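You operate a simulated robot arm through the tools that you are given. There is no shell and no other tool.

You are at the controls of a simulated two-armed robot. One attempt, no reset.

TASK
Pack the purple tin with the Nut bar and the cup of raisins, slide it shut, put the cup back.

Only the result counts: the job must be done as asked and must still hold three seconds after the hand-in. Knocking over, shifting, dropping, spilling or breaking anything else fails it.

THE ROBOT
Two 7-joint arms with two-finger parallel grippers on one trunk that stands fixed in place. Base frame: the origin is at the foot of the trunk, x ahead of it, y to its left, z up. Units: mm, rad, N and s.
The left shoulder is at [57, 182, 1164], the right one opposite. With the tool pointing down near the work surface each hand reaches from about 100 to 320 mm from the base axis, measured 20 degrees to its own side. Payload 3.91 kg a hand.
The tool frame of a hand sits at the grasp point between the pads (the TCP): z along the fingers, y along the line on which they close. The tips reach 30 mm beyond it. Largest opening 110 mm; finger width 20, thickness 10; the body of the gripper, 48 by 112 mm, starts 55 mm behind the TCP.
Orientation is that of the tool frame in the base frame, as a unit quaternion [w, x, y, z]. With the fingers straight down and closing along the base's y, the tool's x points along the base's -x, its y along +y and its z along -z.

THE INTERFACE
- The arms move only by the tool play_rows. It takes "left_targets", "right_targets" or both (then of equal length, played together; a hand with none holds still); each is a list of rows, each an object (a shift or turn left out is 0, a gripper value left out holds the last) with "xyz": the shift along the base's x, y, z in mm, a list of three; "rot": the turn, a rotation vector about the base's x, y, z in rad, a list of three; "gripper": the opening in per cent of the stroke, from 0 (shut) to 100 (fully open). In form: [{"xyz": [x, y, z], "rot": [wx, wy, wz], "gripper": gripper}, ...]. A call has 1 to 20 rows; each row is the pose to reach, as a shift and turn from the pose commanded when the call began. Rows are played at 5 a second. More than 50 mm and 0.15 rad between two rows, or a gripper value outside its range, and nothing of the call is played. Where a pose cannot be reached the arm comes as near as it can. A force on the tool above 40 N (or 10 N above the force at the start of the call, whichever is more), or a blocked arm, ends the call early, and 0.2 s more pass. Each finger travels about 72 mm/s and halts on what it meets, pressing with about 26 N; the grip force reading is that of the motor and also rises with nothing between the fingers. The clock runs only during rows and for 0.2 s after the last one: add rows that repeat a pose to give the fingers time. The reply holds the time, the measured pose of the TCP, the force on the tool along the base axes, the opening and the grip force, in the units named above and with some noise, with the torque about the TCP (base axes, N m) and any sound that the robot's microphone picked up.
- Cameras (640 x 400 px; columns grow to the right, rows downward): "scene" is now at [175.2, 58.8, 1379.2]; the picture's right is [0.61, -0.79, 0.00], its down [-0.30, -0.23, -0.93] and it looks along [0.74, 0.57, -0.37] (base axes); focal length 214 px, centre (320, 200). "left" rides on the left gripper at [72, -17, -103] in its tool frame; the picture's right is [0.23, 0.97, 0.00], its down [-0.76, 0.18, -0.62] and it looks along [-0.61, 0.14, 0.78] (tool axes); focal length 222 px, centre (320, 200). "right" rides on the right gripper at [72, 17, -103] in its tool frame; the picture's right is [-0.23, 0.97, 0.00], its down [-0.76, -0.18, -0.62] and it looks along [-0.61, -0.14, 0.78] (tool axes); focal length 222 px, centre (320, 200). There is no depth. A picture from a camera that has moved, and an enlarged one, comes with that camera's place and axes in the base frame and with its lens.
- grab_frame(camera): a new picture of that camera. The clock stands still meanwhile.
- slide_trunk(by): slides the trunk up (or, below 0, down) by that many mm; the arms and the scene camera ride with it, the base frame stays. It gives what a move gives, with no picture.
- pan_tilt(pan, tilt): turns the head with the scene camera to pan (to the left, within 1.396 rad either way) and tilt (down, from -0.506 to 1.204), counted from straight ahead of the robot. It gives what a move gives.
- enlarge(camera, box): a new picture of the part [left, top, right, bottom] of that camera's present view, enlarged. The clock stands still meanwhile.
- finish_job(): hands the job in; it is judged then, once.

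Nothing tells you positions but the pictures and the camera data. Unless the task says otherwise, let go and move clear before handing in.

The tools are called after ">>>" as a command line: name --argument value ..., lists and objects as JSON in quotes. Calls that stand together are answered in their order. play_rows: Moves the arms, as the interface text tells. Its arguments: {"type":"object","properties":{"left_targets":{"type":"array","items":{"type":"object","properties":{"xyz":{"type":"array","items":{"type":"number"}},"rot":{"type":"array","items":{"type":"number"}},"gripper":{"type":"number"}}}},"right_targets":{"type":"array","items":{"type":"object","properties":{"xyz":{"type":"array","items":{"type":"number"}},"rot":{"type":"array","items":{"type":"number"}},"gripper":{"type":"number"}}}}},"required":[]} The other tools are called the same way: slide_trunk (by) slides the trunk up or down; pan_tilt (pan, tilt) turns the head that bears the scene camera; grab_frame (camera) takes a picture; enlarge (camera, box) takes an enlarged picture of a part of a camera's view; finish_job () hands the job in.

At the start:

```text
time: 0.0
left_position: [233.7, 282.0, 1326.5]
left_orientation: [0.0, 0.0, 1.0, -0.001]
left_force: [0.4, -0.7, -0.7]
left_moment: [-0.01, 0.0, -0.01]
left_width: 110.1
left_grip_force: 0.0
right_position: [295.4, 51.2, 1236.6]
right_orientation: [-0.001, 0.001, 1.0, 0.001]
right_force: [0.5, 0.1, 0.0]
right_moment: [-0.01, 0.02, 0.01]
right_width: 110.0
right_grip_force: 0.0
trunk travel left (down, up): [-425.0, 89.0]
head pan, tilt: [0.789, 0.4]
```

scene: 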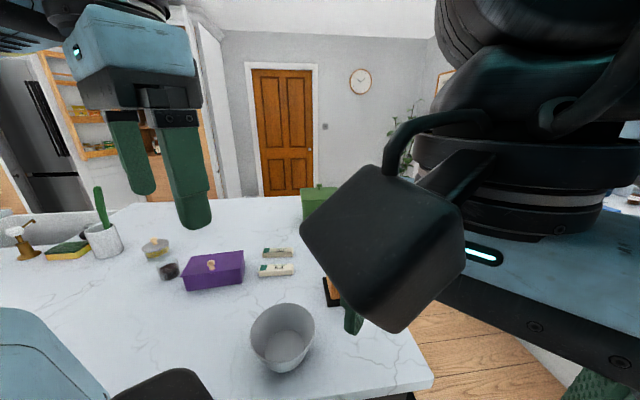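
right: 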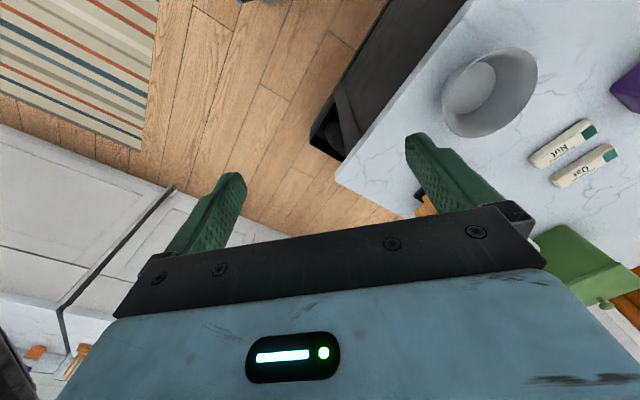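
left: 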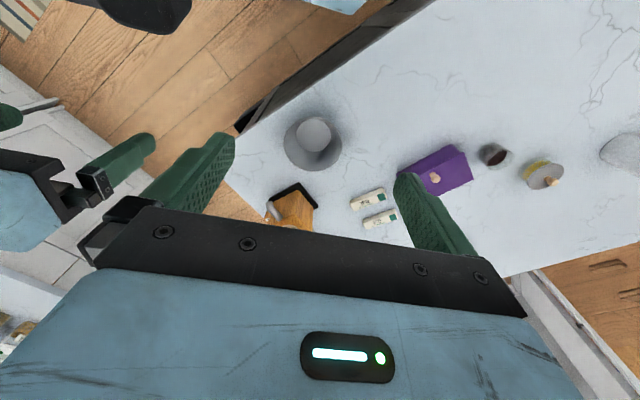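

I see a table with a purple tin (with a knob on its lid), two bars (Nut and another one), a cup with raisins, a lidded jar, a bowl and a green tin. I'll look closer before moving.

>>> enlarge --camera "scene" --box '[130, 170, 350, 310]'

>>> enlarge --camera "left" --box '[260, 90, 580, 290]'

>>> enlarge --camera "right" --box '[400, 20, 640, 170]'

```text
2.86 times, centred on (240, 240) of scene
camera zoom: at [175.2, 58.8, 1379.2], right [0.61, -0.79, 0.0], down [-0.3, -0.23, -0.93], along [0.74, 0.57, -0.37], focal length 613 px, centre (549, 86)
```

zoom: 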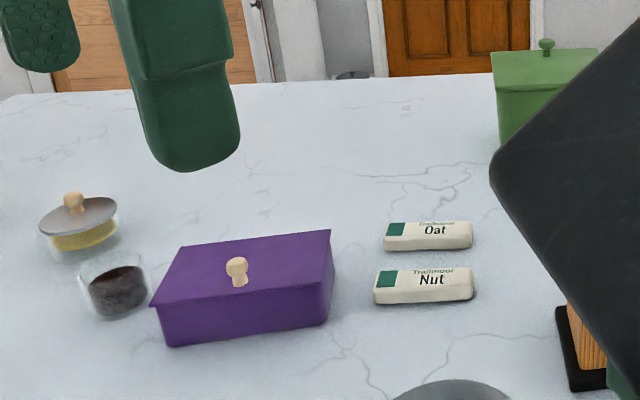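

```text
2.00 times, centred on (420, 190) of left
camera zoom: at [161.4, 264.4, 1428.7], right [-0.23, 0.97, 0.0], down [0.76, 0.18, 0.62], along [0.61, 0.14, -0.78], focal length 444 px, centre (120, 220)
```

zoom: 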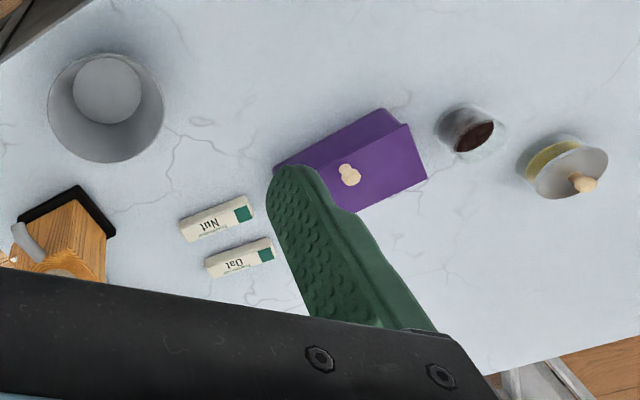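

```text
2.67 times, centred on (520, 95) of right
camera zoom: at [223.2, 69.6, 1340.1], right [0.23, 0.97, 0.0], down [0.76, -0.18, 0.62], along [0.6, -0.14, -0.78], focal length 592 px, centre (-213, 480)
```

zoom: 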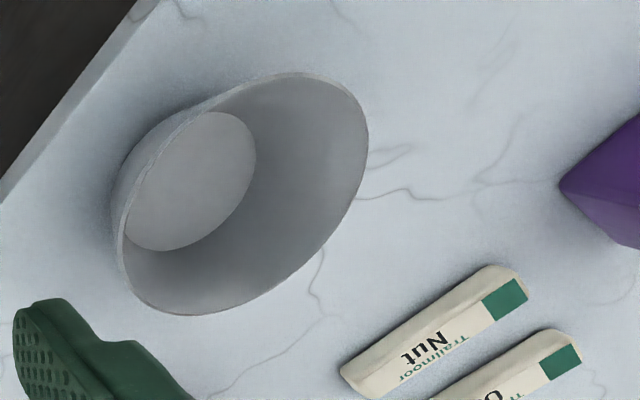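

The Nut bar triangulates to about (507, 481, 944) and the tin's knob to about (369, 577, 1006), so the table top is near z = 925. Before moving the arms I'll look around with the head.

>>> pan_tilt --pan 1.2 --tilt 0.7

>>> grab_frame --camera "scene"

```text
time: 0.9
left_position: [233.9, 281.7, 1327.0]
left_orientation: [0.0, 0.0, 1.0, 0.0]
left_force: [-0.1, 0.5, 0.7]
left_moment: [0.08, 0.05, 0.01]
left_width: 110.2
left_grip_force: 0.1
right_position: [297.3, 51.7, 1233.0]
right_orientation: [-0.005, 0.003, 1.0, -0.004]
right_force: [-0.4, -0.4, 0.0]
right_moment: [0.03, 0.0, 0.01]
right_width: 109.9
right_grip_force: 0.1
trunk travel left (down, up): [-425.0, 89.0]
head pan, tilt: [1.201, 0.7]
```

```text
taken
camera scene: at [173.9, 60.0, 1376.2], right [0.62, -0.78, 0.0], down [-0.31, -0.25, -0.92], along [0.72, 0.57, -0.4], focal length 214 px, centre (320, 200)
```

scene: 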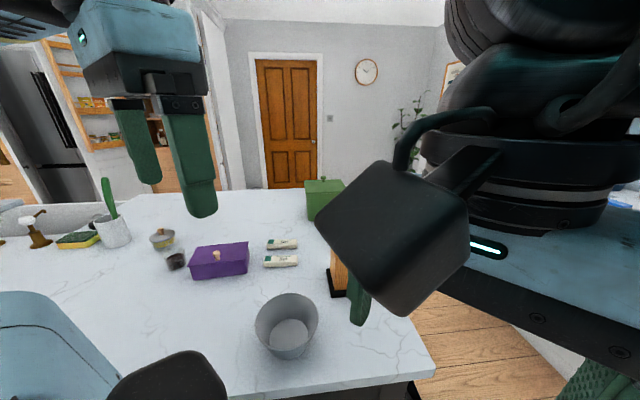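

The head reports pan 1.2, but the picture barely changed. I'll take another to see whether it was lagging.

>>> grab_frame --camera "scene"

>>> play_rows --left_targets '[{"xyz": [0, 0, 0]}, {"xyz": [0, 0, 0]}]'

>>> grab_frame --camera "scene"

```text
taken
camera scene: at [173.9, 60.0, 1376.2], right [0.62, -0.78, 0.0], down [-0.31, -0.25, -0.92], along [0.72, 0.57, -0.4], focal length 214 px, centre (320, 200)
```

scene: 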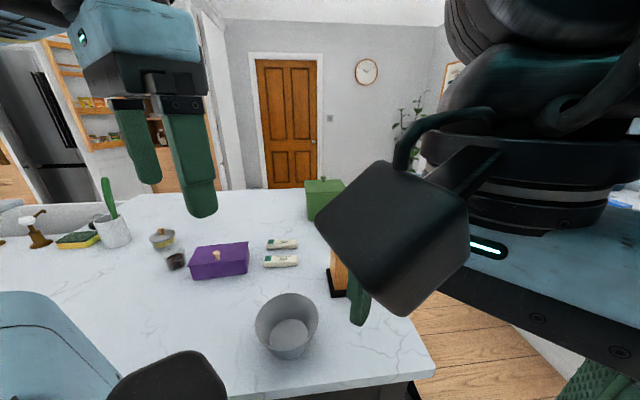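

```text
time: 1.5
left_position: [234.4, 281.1, 1326.2]
left_orientation: [-0.001, -0.001, 1.0, 0.0]
left_force: [1.0, -0.8, -0.5]
left_moment: [0.01, 0.0, 0.0]
left_width: 110.0
left_grip_force: 0.0
right_position: [296.9, 51.7, 1231.9]
right_orientation: [-0.006, 0.003, 1.0, -0.003]
right_force: [0.5, -0.4, -0.6]
right_moment: [0.0, 0.0, 0.01]
right_width: 110.0
right_grip_force: 0.0
trunk travel left (down, up): [-425.0, 89.0]
head pan, tilt: [1.201, 0.7]
```

```text
taken
camera scene: at [173.9, 59.9, 1375.9], right [0.62, -0.78, 0.0], down [-0.32, -0.25, -0.91], along [0.71, 0.57, -0.41], focal length 214 px, centre (320, 200)
```

scene: 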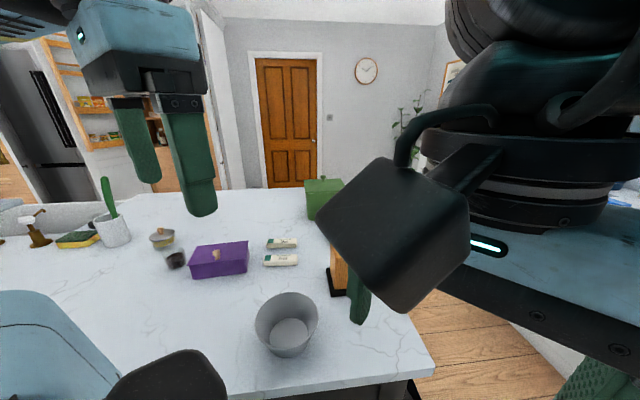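

The camera seems to be held up by the right arm, which shifted a few mm when the head turned. I'll turn the head back, move the right arm off to the right, away from the table, and then look again.

>>> pan_tilt --pan 0.789 --tilt 0.4

>>> play_rows --right_targets '[{"xyz": [0, -40, 0]}, {"xyz": [0, -80, 0]}, {"xyz": [0, -120, 0]}, {"xyz": [0, -160, 0]}, {"xyz": [0, -200, 0]}, {"xyz": [0, -200, 0]}, {"xyz": [0, -200, 0]}]'

>>> grab_frame --camera "scene"

```text
time: 2.3
left_position: [232.6, 280.5, 1326.6]
left_orientation: [0.0, 0.0, 1.0, 0.0]
left_force: [0.1, 0.5, -0.8]
left_moment: [-0.01, 0.0, 0.03]
left_width: 109.7
left_grip_force: 0.0
right_position: [297.1, 52.4, 1236.8]
right_orientation: [-0.003, 0.005, 1.0, 0.002]
right_force: [0.3, 0.0, -0.5]
right_moment: [0.03, 0.03, 0.02]
right_width: 110.1
right_grip_force: 0.1
trunk travel left (down, up): [-425.0, 89.0]
head pan, tilt: [0.789, 0.4]
```

```text
time: 3.0
left_position: [234.3, 280.5, 1326.2]
left_orientation: [0.0, -0.001, 1.0, 0.0]
left_force: [0.1, 0.0, -0.5]
left_moment: [-0.01, 0.03, 0.03]
left_width: 110.0
left_grip_force: 0.1
right_position: [301.0, -22.7, 1232.7]
right_orientation: [-0.003, 0.017, 1.0, 0.0]
right_force: [-0.9, 0.4, 0.1]
right_moment: [0.0, -0.01, -0.01]
right_width: 109.9
right_grip_force: 0.1
trunk travel left (down, up): [-425.0, 89.0]
head pan, tilt: [0.789, 0.4]
stopped in row 3 (right hand): the force on the tool passed its limit at 63 N (the readings are from after the stop); the commanded pose is now the measured one
```

```text
taken
camera scene: at [175.4, 58.8, 1379.7], right [0.61, -0.79, 0.0], down [-0.29, -0.22, -0.93], along [0.74, 0.57, -0.37], focal length 214 px, centre (320, 200)
```

scene: 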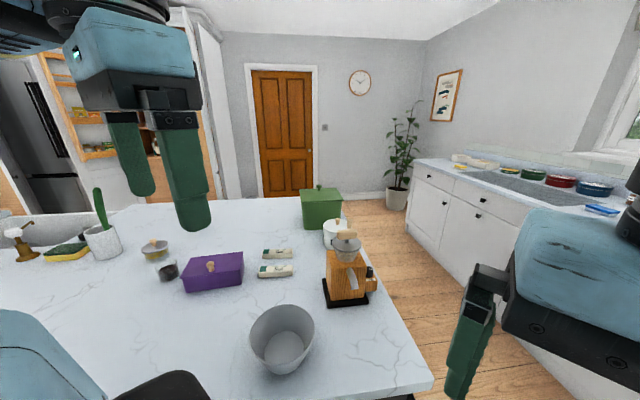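

The right hand was stopped by a force while moving right, though the view has now cleared. I'll check what it met.

>>> grab_frame --camera "right"

>>> grab_frame --camera "left"

>>> enlarge --camera "scene" --box '[440, 180, 640, 400]'

```text
taken
camera right: at [229.6, -2.7, 1335.2], right [0.26, 0.97, 0.0], down [0.76, -0.2, 0.62], along [0.6, -0.16, -0.79], focal length 222 px, centre (320, 200)
```

right: 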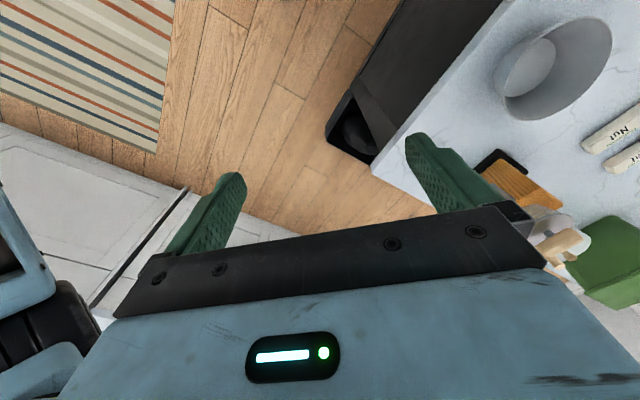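

```text
taken
camera left: at [161.4, 264.2, 1428.7], right [-0.23, 0.97, 0.0], down [0.76, 0.18, 0.62], along [0.61, 0.14, -0.78], focal length 222 px, centre (320, 200)
```

left: 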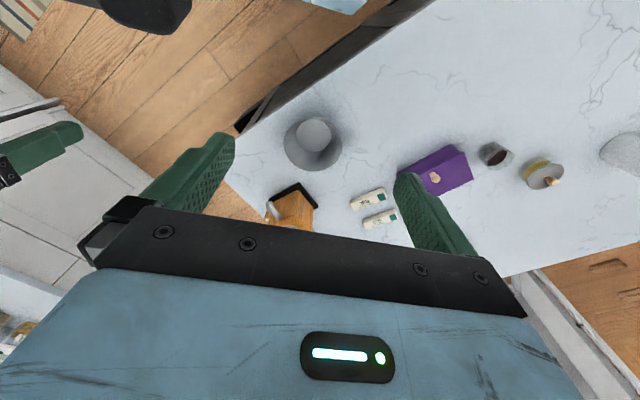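

```text
1.82 times, centred on (540, 290) of scene
camera zoom: at [175.4, 58.8, 1379.7], right [0.61, -0.79, 0.0], down [-0.29, -0.22, -0.93], along [0.74, 0.57, -0.37], focal length 390 px, centre (-80, 36)
```

zoom: 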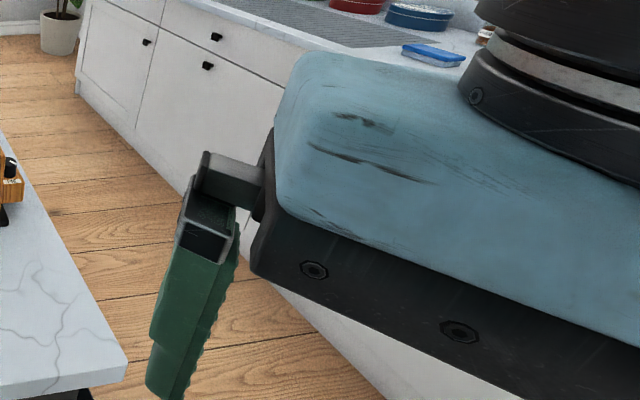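

The right arm now clears the view and touched nothing on the table; it most likely met its own links. I'll try panning the head to centre the objects.

>>> pan_tilt --pan 1.1 --tilt 0.7

>>> grab_frame --camera "scene"

```text
time: 3.8
left_position: [233.8, 281.3, 1325.7]
left_orientation: [0.0, 0.0, 1.0, 0.0]
left_force: [0.4, -0.4, 0.3]
left_moment: [0.0, -0.02, -0.01]
left_width: 110.3
left_grip_force: 0.1
right_position: [300.1, -24.5, 1228.3]
right_orientation: [-0.006, 0.016, 1.0, -0.004]
right_force: [0.2, -1.0, 0.5]
right_moment: [0.0, -0.03, -0.02]
right_width: 109.9
right_grip_force: 0.0
trunk travel left (down, up): [-425.0, 89.0]
head pan, tilt: [1.1, 0.7]
```

```text
taken
camera scene: at [175.1, 58.2, 1376.3], right [0.61, -0.79, 0.0], down [-0.32, -0.24, -0.92], along [0.73, 0.56, -0.4], focal length 214 px, centre (320, 200)
```

scene: 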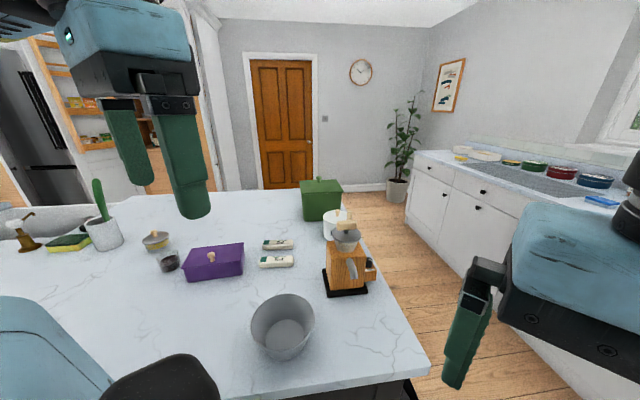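

The head stays nearly blocked and presses on the right arm, so I'll turn it back and leave it. For close-ups of the tin I'll use the left hand's camera.

>>> pan_tilt --pan 0.789 --tilt 0.4

>>> play_rows --left_targets '[{"xyz": [2, 36, -15]}, {"xyz": [4, 72, -35]}, {"xyz": [6, 108, -55]}, {"xyz": [8, 144, -75]}, {"xyz": [9, 180, -97]}, {"xyz": [10, 215, -120]}, {"xyz": [12, 251, -145]}, {"xyz": [14, 287, -171]}, {"xyz": [14, 287, -171]}]'

>>> grab_frame --camera "left"

>>> grab_frame --camera "scene"

```text
time: 4.6
left_position: [234.2, 281.4, 1325.8]
left_orientation: [0.001, -0.001, 1.0, -0.001]
left_force: [-0.7, 0.2, -0.1]
left_moment: [0.03, -0.02, -0.01]
left_width: 110.1
left_grip_force: 0.0
right_position: [300.4, -22.6, 1232.7]
right_orientation: [-0.002, 0.017, 1.0, 0.001]
right_force: [1.1, -0.4, 0.5]
right_moment: [0.02, 0.01, -0.02]
right_width: 110.0
right_grip_force: 0.1
trunk travel left (down, up): [-425.0, 89.0]
head pan, tilt: [0.789, 0.4]
```

```text
time: 6.6
left_position: [247.4, 565.8, 1156.7]
left_orientation: [0.001, -0.002, 1.0, 0.001]
left_force: [-0.4, -0.5, 0.2]
left_moment: [0.03, -0.01, -0.03]
left_width: 110.1
left_grip_force: 0.1
right_position: [300.2, -24.8, 1233.1]
right_orientation: [-0.002, 0.017, 1.0, 0.001]
right_force: [1.6, 0.6, 0.6]
right_moment: [-0.07, 0.14, -0.11]
right_width: 110.0
right_grip_force: 0.1
trunk travel left (down, up): [-425.0, 89.0]
head pan, tilt: [0.789, 0.4]
```

```text
taken
camera left: at [175.4, 548.0, 1258.5], right [-0.23, 0.97, 0.0], down [0.76, 0.18, 0.62], along [0.61, 0.15, -0.78], focal length 222 px, centre (320, 200)
```

left: 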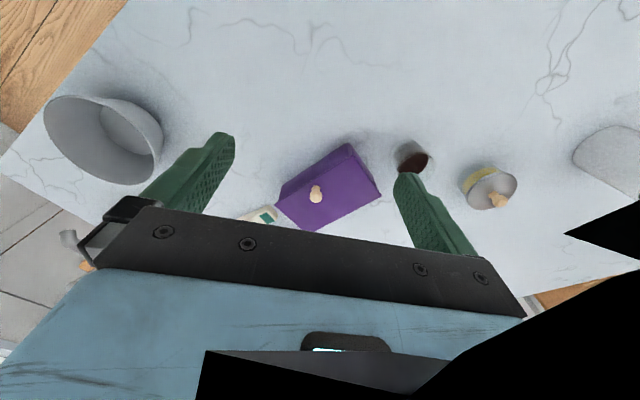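

```text
taken
camera scene: at [175.1, 57.4, 1381.3], right [0.61, -0.8, 0.0], down [-0.28, -0.21, -0.94], along [0.74, 0.57, -0.35], focal length 214 px, centre (320, 200)
```

scene: 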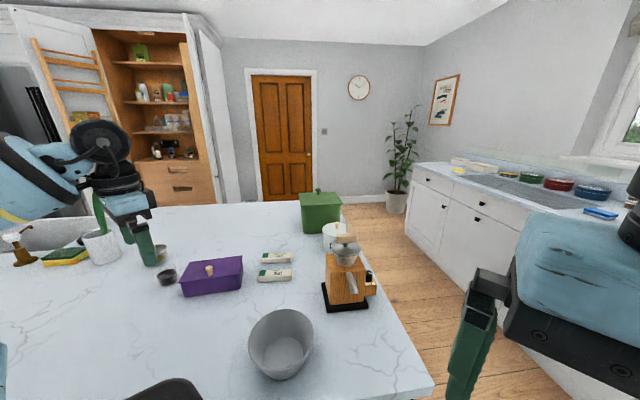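

The arm reaches here easily. Next I'll enlarge the tin, the cup and the bars.

>>> enlarge --camera "left" --box '[230, 110, 430, 235]'

>>> enlarge --camera "left" --box '[370, 110, 570, 235]'

>>> enlarge --camera "scene" --box '[140, 190, 300, 310]'

```text
3.20 times, centred on (330, 172) of left
camera zoom: at [175.4, 548.0, 1258.5], right [-0.23, 0.97, 0.0], down [0.76, 0.18, 0.62], along [0.61, 0.15, -0.78], focal length 711 px, centre (288, 288)
```

zoom: 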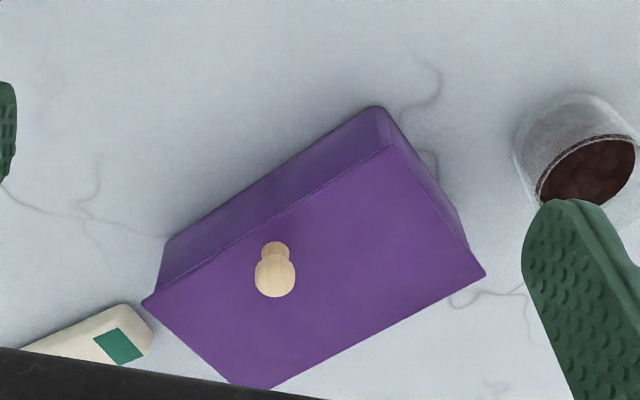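

```text
3.20 times, centred on (470, 172) of left
camera zoom: at [175.4, 548.0, 1258.5], right [-0.23, 0.97, 0.0], down [0.76, 0.18, 0.62], along [0.61, 0.15, -0.78], focal length 711 px, centre (-160, 288)
```

zoom: 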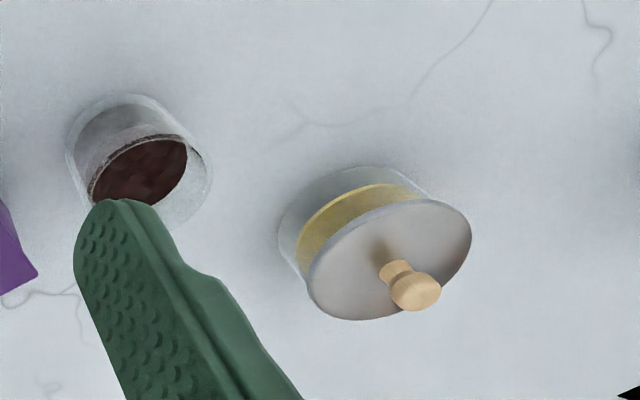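

```text
3.33 times, centred on (220, 250) of scene
camera zoom: at [175.1, 57.4, 1381.3], right [0.61, -0.8, 0.0], down [-0.28, -0.21, -0.94], along [0.74, 0.57, -0.35], focal length 715 px, centre (653, 33)
```

zoom: 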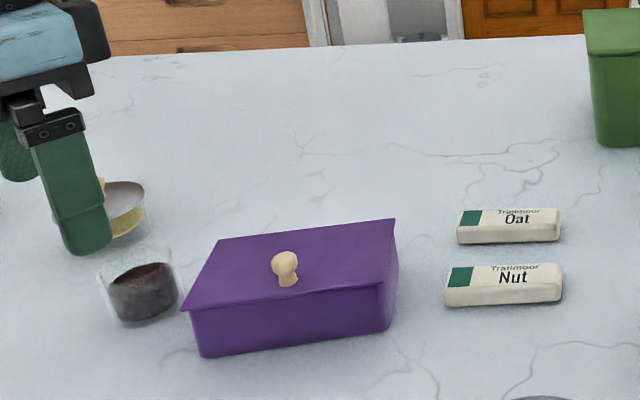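

The tin's top is at z≈980, with corners near A(305,624), B(361,692), C(470,590) and D(419,530). The knob is centred along the length but sits about 27 mm toward the near long side. Now I'll move the camera to look at the bars.

>>> play_rows --left_targets '[{"xyz": [30, -22, -16]}, {"xyz": [60, -44, -32]}, {"xyz": [90, -66, -48]}, {"xyz": [120, -88, -64]}, {"xyz": [149, -110, -80]}, {"xyz": [149, -110, -80]}]'

>>> grab_frame --camera "left"

>>> enlarge --camera "left" --box '[220, 100, 420, 225]'

>>> enlarge --camera "scene" --box '[140, 190, 300, 310]'

```text
time: 8.0
left_position: [396.7, 457.8, 1075.3]
left_orientation: [0.0, -0.001, 1.0, 0.0]
left_force: [0.0, 0.3, -0.3]
left_moment: [0.01, -0.02, 0.0]
left_width: 110.2
left_grip_force: 0.0
right_position: [299.2, -23.7, 1232.6]
right_orientation: [-0.001, 0.017, 1.0, -0.001]
right_force: [3.1, 2.3, 1.4]
right_moment: [-0.27, 0.45, -0.31]
right_width: 109.9
right_grip_force: 0.0
trunk travel left (down, up): [-425.0, 89.0]
head pan, tilt: [0.789, 0.4]
```

```text
taken
camera left: at [324.9, 440.6, 1177.8], right [-0.23, 0.97, 0.0], down [0.76, 0.18, 0.62], along [0.61, 0.14, -0.78], focal length 222 px, centre (320, 200)
```

left: 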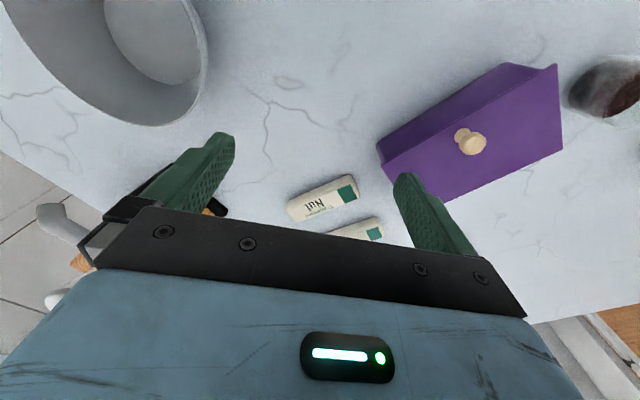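

```text
3.20 times, centred on (320, 162) of left
camera zoom: at [324.9, 440.6, 1177.8], right [-0.23, 0.97, 0.0], down [0.76, 0.18, 0.62], along [0.61, 0.14, -0.78], focal length 711 px, centre (320, 320)
```

zoom: 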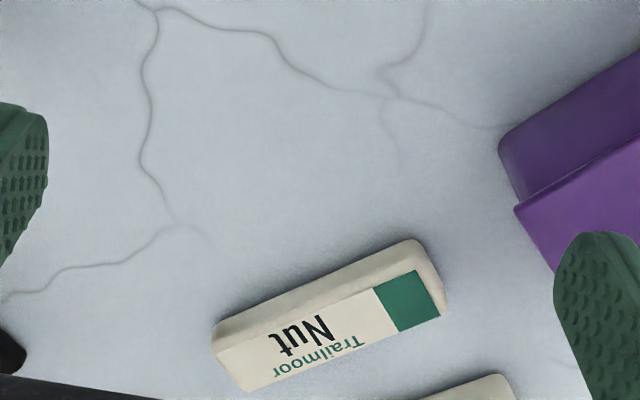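

```text
3.33 times, centred on (220, 250) of scene
camera zoom: at [174.9, 58.9, 1381.4], right [0.61, -0.79, 0.0], down [-0.28, -0.21, -0.94], along [0.74, 0.57, -0.35], focal length 715 px, centre (653, 33)
```

zoom: 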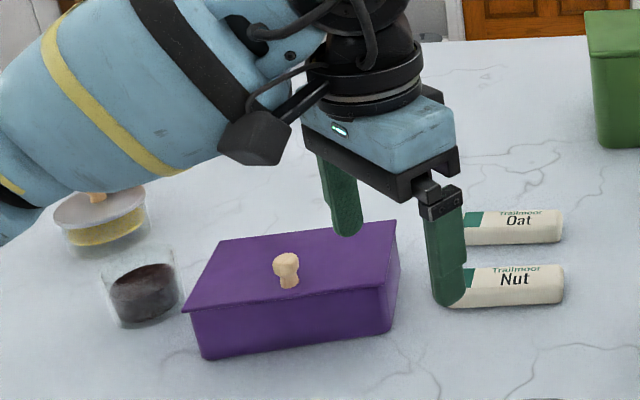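

The Nut bar is about 93×28 mm, centred near (514, 488) with its top at z≈942 and its long axis at about -50°. Next I'll examine the tin's lid and knob from this viewpoint.

>>> enlarge --camera "left" --box '[370, 50, 578, 180]'

>>> enlarge --camera "scene" --box '[150, 230, 254, 295]'

```text
3.08 times, centred on (474, 115) of left
camera zoom: at [324.9, 440.6, 1177.8], right [-0.23, 0.97, 0.0], down [0.76, 0.18, 0.62], along [0.61, 0.14, -0.78], focal length 684 px, centre (-154, 462)
```

zoom: 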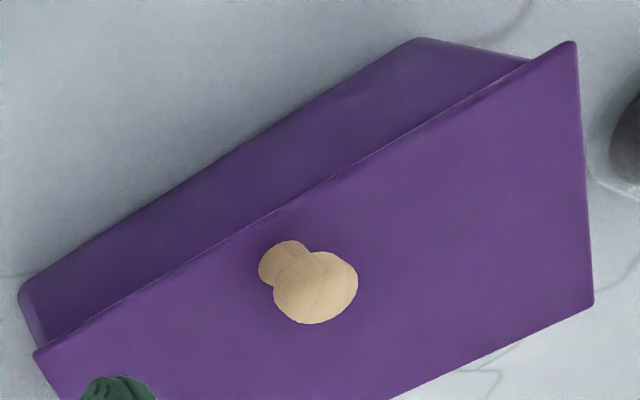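

```text
6.15 times, centred on (202, 262) of scene
camera zoom: at [174.9, 58.9, 1381.4], right [0.61, -0.79, 0.0], down [-0.28, -0.21, -0.94], along [0.74, 0.57, -0.35], focal length 1320 px, centre (1046, -185)
```

zoom: 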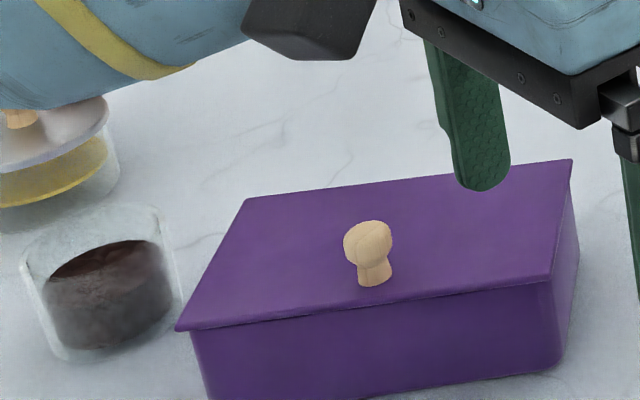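

The lid looks like a plate about 148×88 mm with a small overhang, and its knob is at about (373, 588), head height ≈998. I'll go over the knob and turn so the fingers close along the tin's short axis, which is the likely sliding direction.

>>> play_rows --left_targets '[{"xyz": [-5, 26, 5], "rot": [0, 0, -0.14]}, {"xyz": [-10, 52, 5], "rot": [0, 0, -0.28]}, {"xyz": [-14, 78, 5], "rot": [0, 0, -0.42]}, {"xyz": [-19, 104, 5], "rot": [0, 0, -0.56]}, {"xyz": [-24, 130, 5], "rot": [0, 0, -0.707]}, {"xyz": [-24, 130, 5], "rot": [0, 0, -0.707]}]'

>>> grab_frame --camera "left"

>>> enlarge --camera "scene" --box '[120, 190, 280, 310]'

```text
time: 9.4
left_position: [329.0, 400.8, 1090.4]
left_orientation: [0.001, 0.333, 0.943, -0.002]
left_force: [0.9, 0.4, -0.4]
left_moment: [-0.03, -0.02, 0.01]
left_width: 110.1
left_grip_force: 0.0
left hand out of reach, approached as far as the arm can: row 2, 3, 4, 5, 6
right_position: [300.5, -22.0, 1231.7]
right_orientation: [-0.001, 0.017, 1.0, -0.001]
right_force: [4.7, 3.9, 0.4]
right_moment: [-0.46, 0.51, -0.49]
right_width: 109.9
right_grip_force: 0.0
trunk travel left (down, up): [-425.0, 89.0]
head pan, tilt: [0.789, 0.4]
```

```text
taken
camera left: at [261.4, 434.3, 1193.4], right [0.44, 0.9, 0.0], down [0.7, -0.34, 0.63], along [0.56, -0.28, -0.78], focal length 222 px, centre (320, 200)
```

left: 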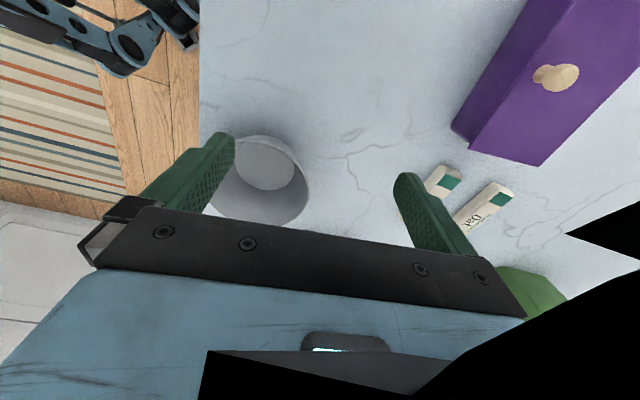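

```text
3.33 times, centred on (200, 250) of scene
camera zoom: at [175.4, 60.2, 1381.4], right [0.61, -0.79, 0.0], down [-0.28, -0.21, -0.94], along [0.74, 0.57, -0.35], focal length 715 px, centre (720, 33)
```

zoom: 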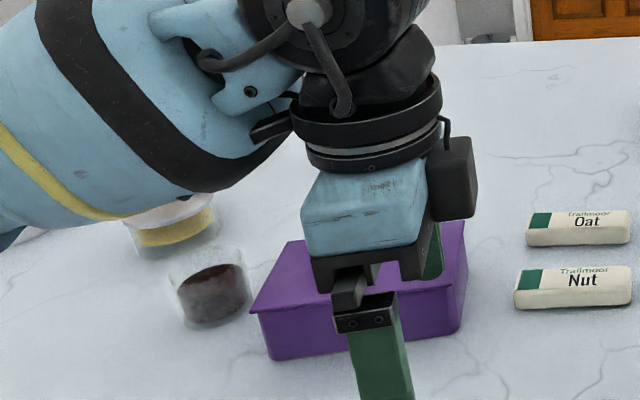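

Turned that way, the hand fell short of the knob and stopped at (329, 401). I'll raise the trunk to bring the shoulder nearer wrist height, which should extend the reach.

>>> slide_trunk --by 80

>>> play_rows --left_targets '[{"xyz": [0, 0, 0]}]'

```text
time: 10.6
left_position: [294.1, 400.4, 1251.0]
left_orientation: [0.121, 0.33, 0.935, 0.04]
left_force: [-0.8, -0.5, -0.6]
left_moment: [0.0, 0.03, 0.01]
left_width: 110.2
left_grip_force: 0.2
right_position: [300.1, -23.8, 1311.3]
right_orientation: [0.0, 0.015, 1.0, 0.001]
right_force: [1.0, 0.8, -0.5]
right_moment: [-0.03, 0.03, -0.01]
right_width: 110.0
right_grip_force: 0.1
trunk travel left (down, up): [-505.0, 9.0]
head pan, tilt: [0.789, 0.4]
```

```text
time: 11.0
left_position: [291.4, 399.7, 1250.9]
left_orientation: [0.122, 0.33, 0.935, 0.041]
left_force: [-0.9, 0.3, 0.1]
left_moment: [-0.04, -0.01, 0.01]
left_width: 109.8
left_grip_force: 0.1
right_position: [297.6, -23.9, 1313.8]
right_orientation: [0.001, 0.015, 1.0, 0.001]
right_force: [0.2, 0.7, 0.3]
right_moment: [0.01, 0.02, -0.01]
right_width: 110.3
right_grip_force: 0.2
trunk travel left (down, up): [-505.0, 9.0]
head pan, tilt: [0.789, 0.4]
```

The hand rose 160 mm and tilted, which is more than the trunk's 80 mm. I'll look at both views to see what happened.

>>> grab_frame --camera "scene"

>>> grab_frame --camera "left"

>>> grab_frame --camera "right"

```text
taken
camera scene: at [87.8, 67.9, 1473.2], right [0.71, -0.7, 0.0], down [-0.27, -0.28, -0.92], along [0.65, 0.65, -0.39], focal length 214 px, centre (320, 200)
```

scene: 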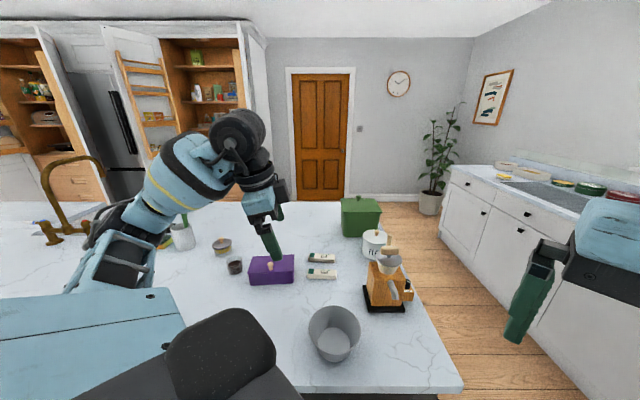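

```text
taken
camera left: at [201.3, 433.2, 1333.2], right [0.42, 0.9, 0.11], down [0.52, -0.34, 0.78], along [0.74, -0.27, -0.61], focal length 222 px, centre (320, 200)
```

left: 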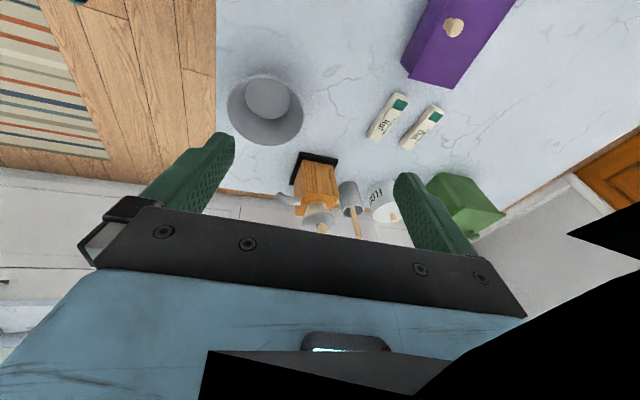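

```text
taken
camera right: at [226.6, -4.4, 1416.3], right [0.26, 0.97, 0.0], down [0.76, -0.2, 0.62], along [0.6, -0.16, -0.78], focal length 222 px, centre (320, 200)
```

right: 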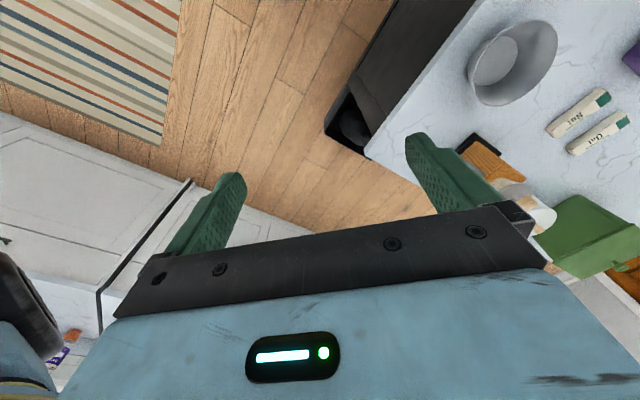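

The head is free now (camera at x = 88) and everything on the table is still in place. I'll level the hand and approach the point above the knob again.

>>> play_rows --left_targets '[{"xyz": [0, 0, 0], "rot": [0.004, 0.129, -0.014]}, {"xyz": [0, 0, 0], "rot": [0.007, 0.258, -0.028]}, {"xyz": [14, 31, -28], "rot": [0.007, 0.258, -0.028]}, {"xyz": [28, 62, -56], "rot": [0.007, 0.258, -0.028]}, {"xyz": [42, 94, -85], "rot": [0.007, 0.258, -0.028]}, {"xyz": [55, 125, -114], "rot": [0.007, 0.258, -0.028]}, {"xyz": [69, 156, -143], "rot": [0.007, 0.258, -0.028]}, {"xyz": [82, 188, -171], "rot": [0.007, 0.258, -0.028]}, {"xyz": [82, 188, -171], "rot": [0.007, 0.258, -0.028]}]'

>>> grab_frame --camera "scene"

>>> grab_frame --camera "left"

```text
time: 13.0
left_position: [311.4, 384.8, 1146.2]
left_orientation: [0.0, 0.345, 0.939, 0.0]
left_force: [0.3, 0.0, 0.5]
left_moment: [0.0, 0.04, 0.07]
left_width: 109.9
left_grip_force: 0.0
left hand out of reach, approached as far as the arm can: row 1, 2, 3, 4, 5, 6, 7, 8, 9
right_position: [298.9, -23.5, 1312.1]
right_orientation: [0.001, 0.014, 1.0, 0.001]
right_force: [-0.3, -1.0, 0.2]
right_moment: [0.02, 0.0, -0.04]
right_width: 110.1
right_grip_force: 0.2
trunk travel left (down, up): [-505.0, 9.0]
head pan, tilt: [0.789, 0.4]
```

```text
taken
camera scene: at [88.8, 68.2, 1473.0], right [0.71, -0.7, 0.0], down [-0.27, -0.28, -0.92], along [0.65, 0.65, -0.39], focal length 214 px, centre (320, 200)
```

scene: 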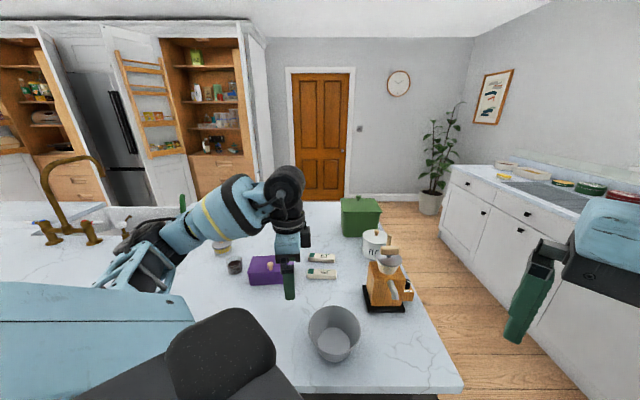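

```text
taken
camera left: at [246.7, 418.2, 1249.6], right [0.46, 0.89, 0.0], down [0.7, -0.36, 0.62], along [0.55, -0.28, -0.78], focal length 222 px, centre (320, 200)
```

left: 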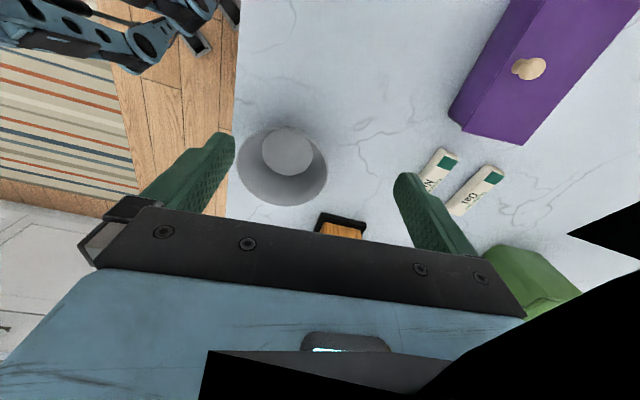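

At this yaw the wrist seems to be near a joint limit. I'll rotate the other way, in the open air here, to find out which yaw angles the arm can reach.

>>> play_rows --left_targets '[{"xyz": [0, 0, 0], "rot": [0, 0, 0.14]}, {"xyz": [0, 0, 0], "rot": [0, 0, 0.28]}, {"xyz": [0, 0, 0], "rot": [0, 0, 0.42]}, {"xyz": [0, 0, 0], "rot": [0, 0, 0.56]}, {"xyz": [0, 0, 0], "rot": [0, 0, 0.7]}, {"xyz": [0, 0, 0], "rot": [0, 0, 0.84]}, {"xyz": [0, 0, 0], "rot": [0, 0, 0.98]}, {"xyz": [0, 0, 0], "rot": [0, 0, 1.12]}, {"xyz": [0, 0, 0], "rot": [0, 0, 1.26]}, {"xyz": [0, 0, 0], "rot": [0, 0, 1.4]}, {"xyz": [0, 0, 0], "rot": [0, 0, 1.54]}, {"xyz": [0, 0, 0], "rot": [0, 0, 1.57]}, {"xyz": [0, 0, 0], "rot": [0, 0, 1.57]}]'

>>> grab_frame --camera "scene"

```text
time: 15.8
left_position: [307.7, 384.9, 1143.0]
left_orientation: [0.001, -0.419, 0.908, -0.001]
left_force: [-0.7, -0.6, -0.8]
left_moment: [0.01, -0.03, 0.0]
left_width: 110.0
left_grip_force: 0.1
right_position: [298.5, -23.7, 1313.0]
right_orientation: [0.001, 0.014, 1.0, 0.001]
right_force: [0.2, -1.0, -0.9]
right_moment: [-0.02, -0.01, 0.01]
right_width: 109.8
right_grip_force: 0.0
trunk travel left (down, up): [-505.0, 9.0]
head pan, tilt: [0.789, 0.4]
```

```text
taken
camera scene: at [88.3, 68.0, 1473.1], right [0.71, -0.7, 0.0], down [-0.27, -0.28, -0.92], along [0.65, 0.65, -0.39], focal length 214 px, centre (320, 200)
```

scene: 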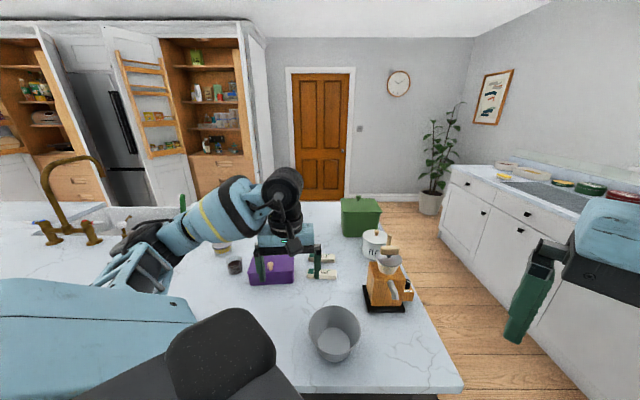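

Positive yaw works, and the hand is now at about +0.86 rad. I'll keep turning toward +2.28, which is the equivalent of −0.866 for the bar grasp.

>>> play_rows --left_targets '[{"xyz": [0, 0, 0], "rot": [0, 0, 0.14]}, {"xyz": [0, 0, 0], "rot": [0, 0, 0.28]}, {"xyz": [0, 0, 0], "rot": [0, 0, 0.42]}, {"xyz": [0, 0, 0], "rot": [0, 0, 0.56]}, {"xyz": [0, 0, 0], "rot": [0, 0, 0.7]}, {"xyz": [0, 0, 0], "rot": [0, 0, 0.84]}, {"xyz": [0, 0, 0], "rot": [0, 0, 0.98]}, {"xyz": [0, 0, 0], "rot": [0, 0, 1.12]}, {"xyz": [0, 0, 0], "rot": [0, 0, 1.26]}, {"xyz": [0, 0, 0], "rot": [0, 0, 1.4]}, {"xyz": [0, 0, 0], "rot": [0, 0, 1.41]}, {"xyz": [0, 0, 0], "rot": [0, 0, 1.41]}]'

>>> grab_frame --camera "scene"

>>> grab_frame --camera "left"

```text
time: 18.4
left_position: [307.8, 385.6, 1144.1]
left_orientation: [-0.001, 0.907, -0.421, 0.0]
left_force: [0.4, -0.5, -0.5]
left_moment: [-0.03, -0.02, -0.01]
left_width: 110.0
left_grip_force: 0.1
right_position: [299.6, -23.2, 1313.7]
right_orientation: [0.0, 0.014, 1.0, 0.002]
right_force: [0.0, 0.0, -0.2]
right_moment: [0.0, 0.01, 0.0]
right_width: 110.0
right_grip_force: 0.1
trunk travel left (down, up): [-505.0, 9.0]
head pan, tilt: [0.789, 0.4]
```

```text
taken
camera scene: at [88.3, 68.0, 1473.1], right [0.71, -0.7, 0.0], down [-0.27, -0.28, -0.92], along [0.65, 0.65, -0.39], focal length 214 px, centre (320, 200)
```

scene: 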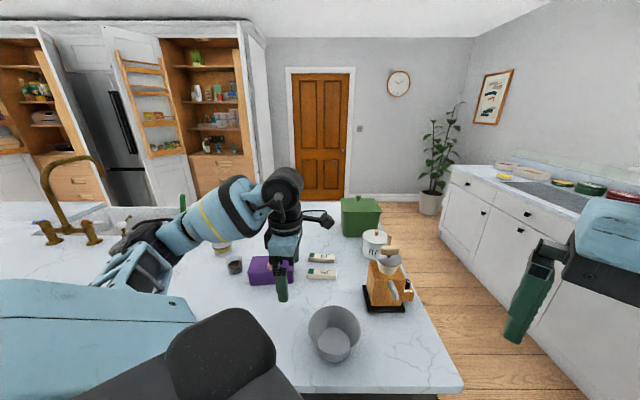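

```text
taken
camera left: at [367.9, 340.3, 1246.7], right [-0.6, -0.8, 0.0], down [-0.63, 0.47, 0.62], along [-0.5, 0.37, -0.78], focal length 222 px, centre (320, 200)
```

left: 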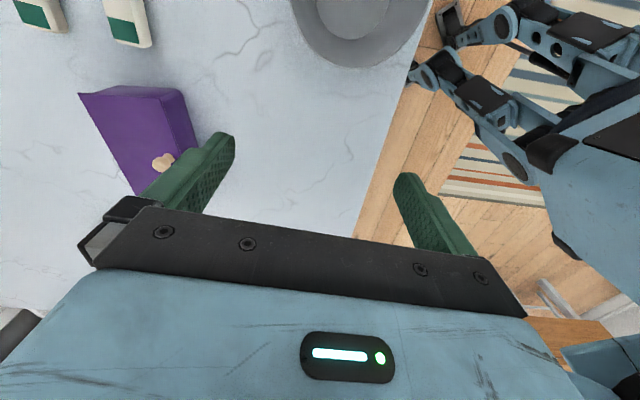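

Yaw 2.28 is reachable. I'll move over the knob with this wrist branch, adding about 0.16 rad so the fingers close along the tin's short axis.

>>> play_rows --left_targets '[{"xyz": [13, 40, -12], "rot": [0, 0, 0.03]}, {"xyz": [26, 81, -25], "rot": [0, 0, 0.06]}, {"xyz": [39, 121, -38], "rot": [0, 0, 0.1]}, {"xyz": [52, 162, -51], "rot": [0, 0, 0.13]}, {"xyz": [65, 202, -64], "rot": [0, 0, 0.16]}, {"xyz": [65, 202, -64], "rot": [0, 0, 0.16]}]'

>>> grab_frame --camera "scene"

>>> grab_frame --camera "left"

```text
time: 19.8
left_position: [371.3, 586.0, 1079.0]
left_orientation: [-0.001, 0.938, -0.347, 0.0]
left_force: [0.2, -0.4, 0.2]
left_moment: [-0.02, -0.04, -0.02]
left_width: 110.0
left_grip_force: 0.0
right_position: [298.5, -25.6, 1314.2]
right_orientation: [0.001, 0.013, 1.0, 0.0]
right_force: [-1.0, -0.3, -0.2]
right_moment: [-0.02, 0.0, -0.03]
right_width: 110.2
right_grip_force: 0.2
trunk travel left (down, up): [-505.0, 9.0]
head pan, tilt: [0.789, 0.4]
```

```text
taken
camera scene: at [87.7, 67.4, 1473.2], right [0.71, -0.7, 0.0], down [-0.27, -0.28, -0.92], along [0.65, 0.65, -0.39], focal length 214 px, centre (320, 200)
```

scene: 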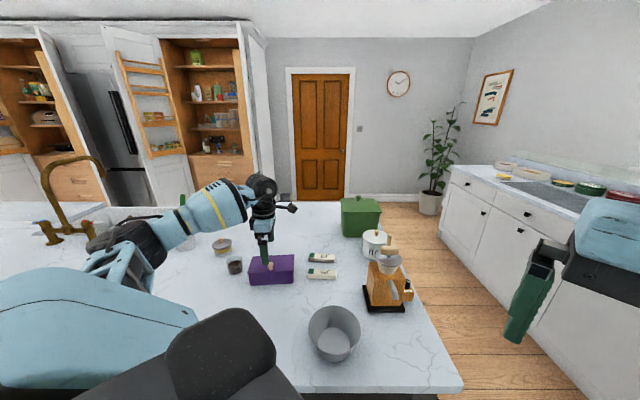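

```text
taken
camera left: at [438.9, 552.3, 1182.4], right [-0.46, -0.89, 0.0], down [-0.69, 0.36, 0.62], along [-0.55, 0.29, -0.78], focal length 222 px, centre (320, 200)
```

left: 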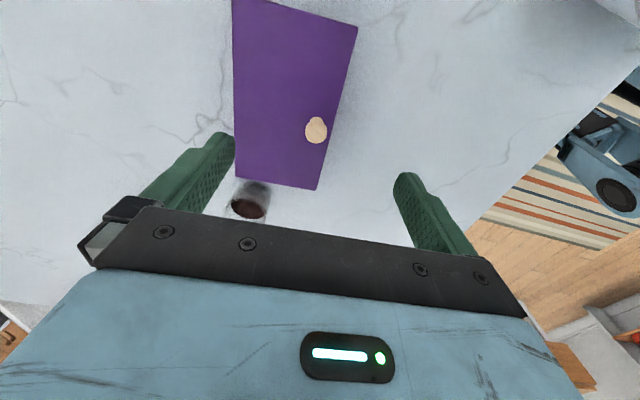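

I'm above the knob in a good configuration. I'll zoom in to refine the positions of the knob and the cup and to check the clearance around the elbow.

>>> enlarge --camera "left" --box '[220, 60, 400, 220]'

>>> enlarge --camera "scene" --box '[50, 180, 350, 300]'

```text
2.50 times, centred on (310, 140) of left
camera zoom: at [438.9, 552.3, 1182.4], right [-0.46, -0.89, 0.0], down [-0.69, 0.36, 0.62], along [-0.55, 0.29, -0.78], focal length 555 px, centre (345, 350)
```

zoom: 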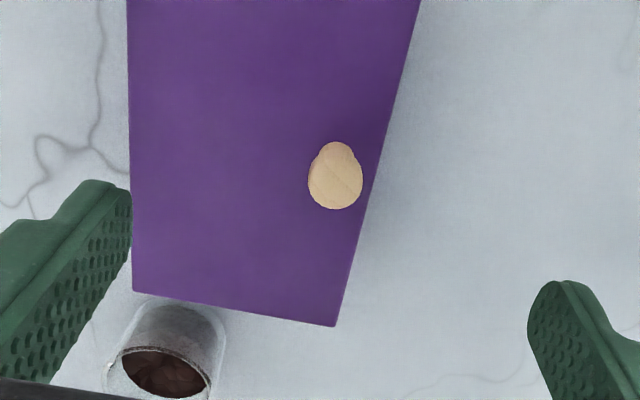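

```text
2.13 times, centred on (200, 240) of scene
camera zoom: at [87.7, 67.4, 1473.2], right [0.71, -0.7, 0.0], down [-0.27, -0.28, -0.92], along [0.65, 0.65, -0.39], focal length 458 px, centre (576, 115)
```

zoom: 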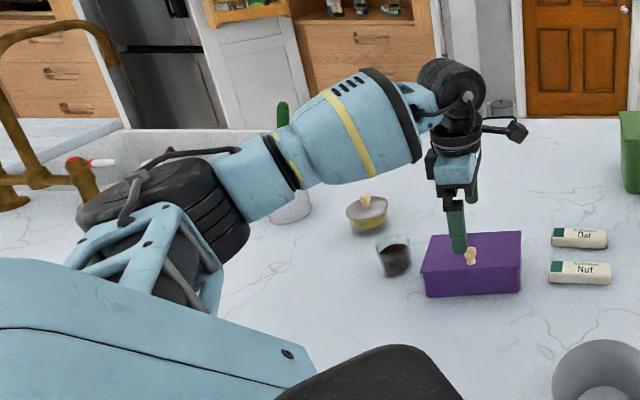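

Knob refined to (375, 588) with lid corners consistent. I'll lower the open fingers around the knob, leaving the tips about 8 mm above the lid.

>>> play_rows --left_targets '[{"xyz": [2, 1, -20], "gripper": 70}, {"xyz": [3, 1, -40], "gripper": 60}, {"xyz": [3, 1, -52], "gripper": 60}, {"xyz": [3, 1, -61], "gripper": 60}, {"xyz": [3, 1, -61], "gripper": 60}]'

>>> grab_frame --camera "left"

>>> enlarge --camera "scene" --box '[200, 200, 320, 300]'

```text
time: 21.0
left_position: [375.6, 587.6, 1019.7]
left_orientation: [0.0, 0.938, -0.347, 0.0]
left_force: [-0.8, -0.1, 1.0]
left_moment: [-0.02, 0.0, 0.0]
left_width: 66.1
left_grip_force: 0.1
right_position: [298.6, -24.0, 1314.1]
right_orientation: [0.0, 0.014, 1.0, 0.0]
right_force: [0.7, 0.9, 0.4]
right_moment: [0.0, 0.02, 0.0]
right_width: 110.0
right_grip_force: 0.1
trunk travel left (down, up): [-505.0, 9.0]
head pan, tilt: [0.789, 0.4]
```

```text
taken
camera left: at [442.3, 553.5, 1121.1], right [-0.46, -0.89, 0.0], down [-0.69, 0.36, 0.62], along [-0.55, 0.29, -0.78], focal length 222 px, centre (320, 200)
```

left: 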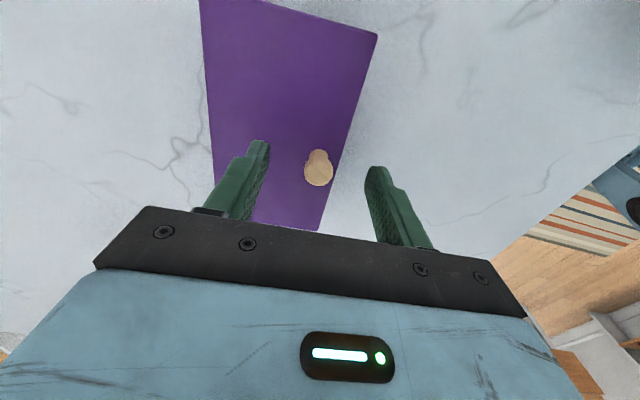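

```text
4.00 times, centred on (260, 250) of scene
camera zoom: at [88.3, 67.9, 1473.1], right [0.71, -0.7, 0.0], down [-0.27, -0.28, -0.92], along [0.65, 0.65, -0.39], focal length 858 px, centre (560, 0)
```

zoom: 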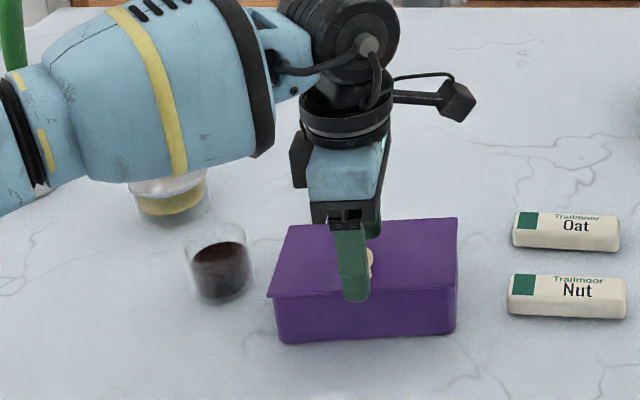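

The knob sits centred between the fingers. I'll close on it.

>>> play_rows --left_targets '[{"xyz": [0, 0, 0], "gripper": 35}, {"xyz": [0, 0, 0], "gripper": 20}, {"xyz": [0, 0, 0], "gripper": 5}, {"xyz": [0, 0, 0], "gripper": 5}, {"xyz": [0, 0, 0], "gripper": 5}]'

>>> grab_frame --camera "left"

```text
time: 22.2
left_position: [376.2, 587.5, 1019.0]
left_orientation: [0.0, 0.938, -0.347, 0.0]
left_force: [1.0, 0.5, -0.7]
left_moment: [-0.12, 0.06, 0.01]
left_width: 17.3
left_grip_force: 26.0
right_position: [298.1, -23.9, 1313.7]
right_orientation: [0.001, 0.014, 1.0, 0.001]
right_force: [0.5, -0.5, 0.7]
right_moment: [-0.01, 0.02, 0.01]
right_width: 110.2
right_grip_force: 0.1
trunk travel left (down, up): [-505.0, 9.0]
head pan, tilt: [0.789, 0.4]
```

```text
taken
camera left: at [442.3, 553.6, 1121.4], right [-0.46, -0.89, 0.0], down [-0.69, 0.36, 0.62], along [-0.55, 0.29, -0.78], focal length 222 px, centre (320, 200)
```

left: 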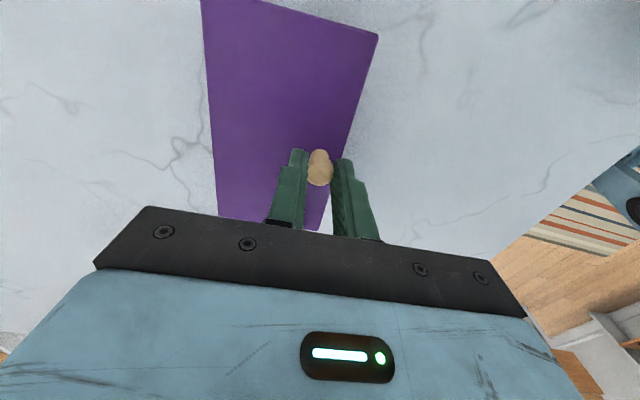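

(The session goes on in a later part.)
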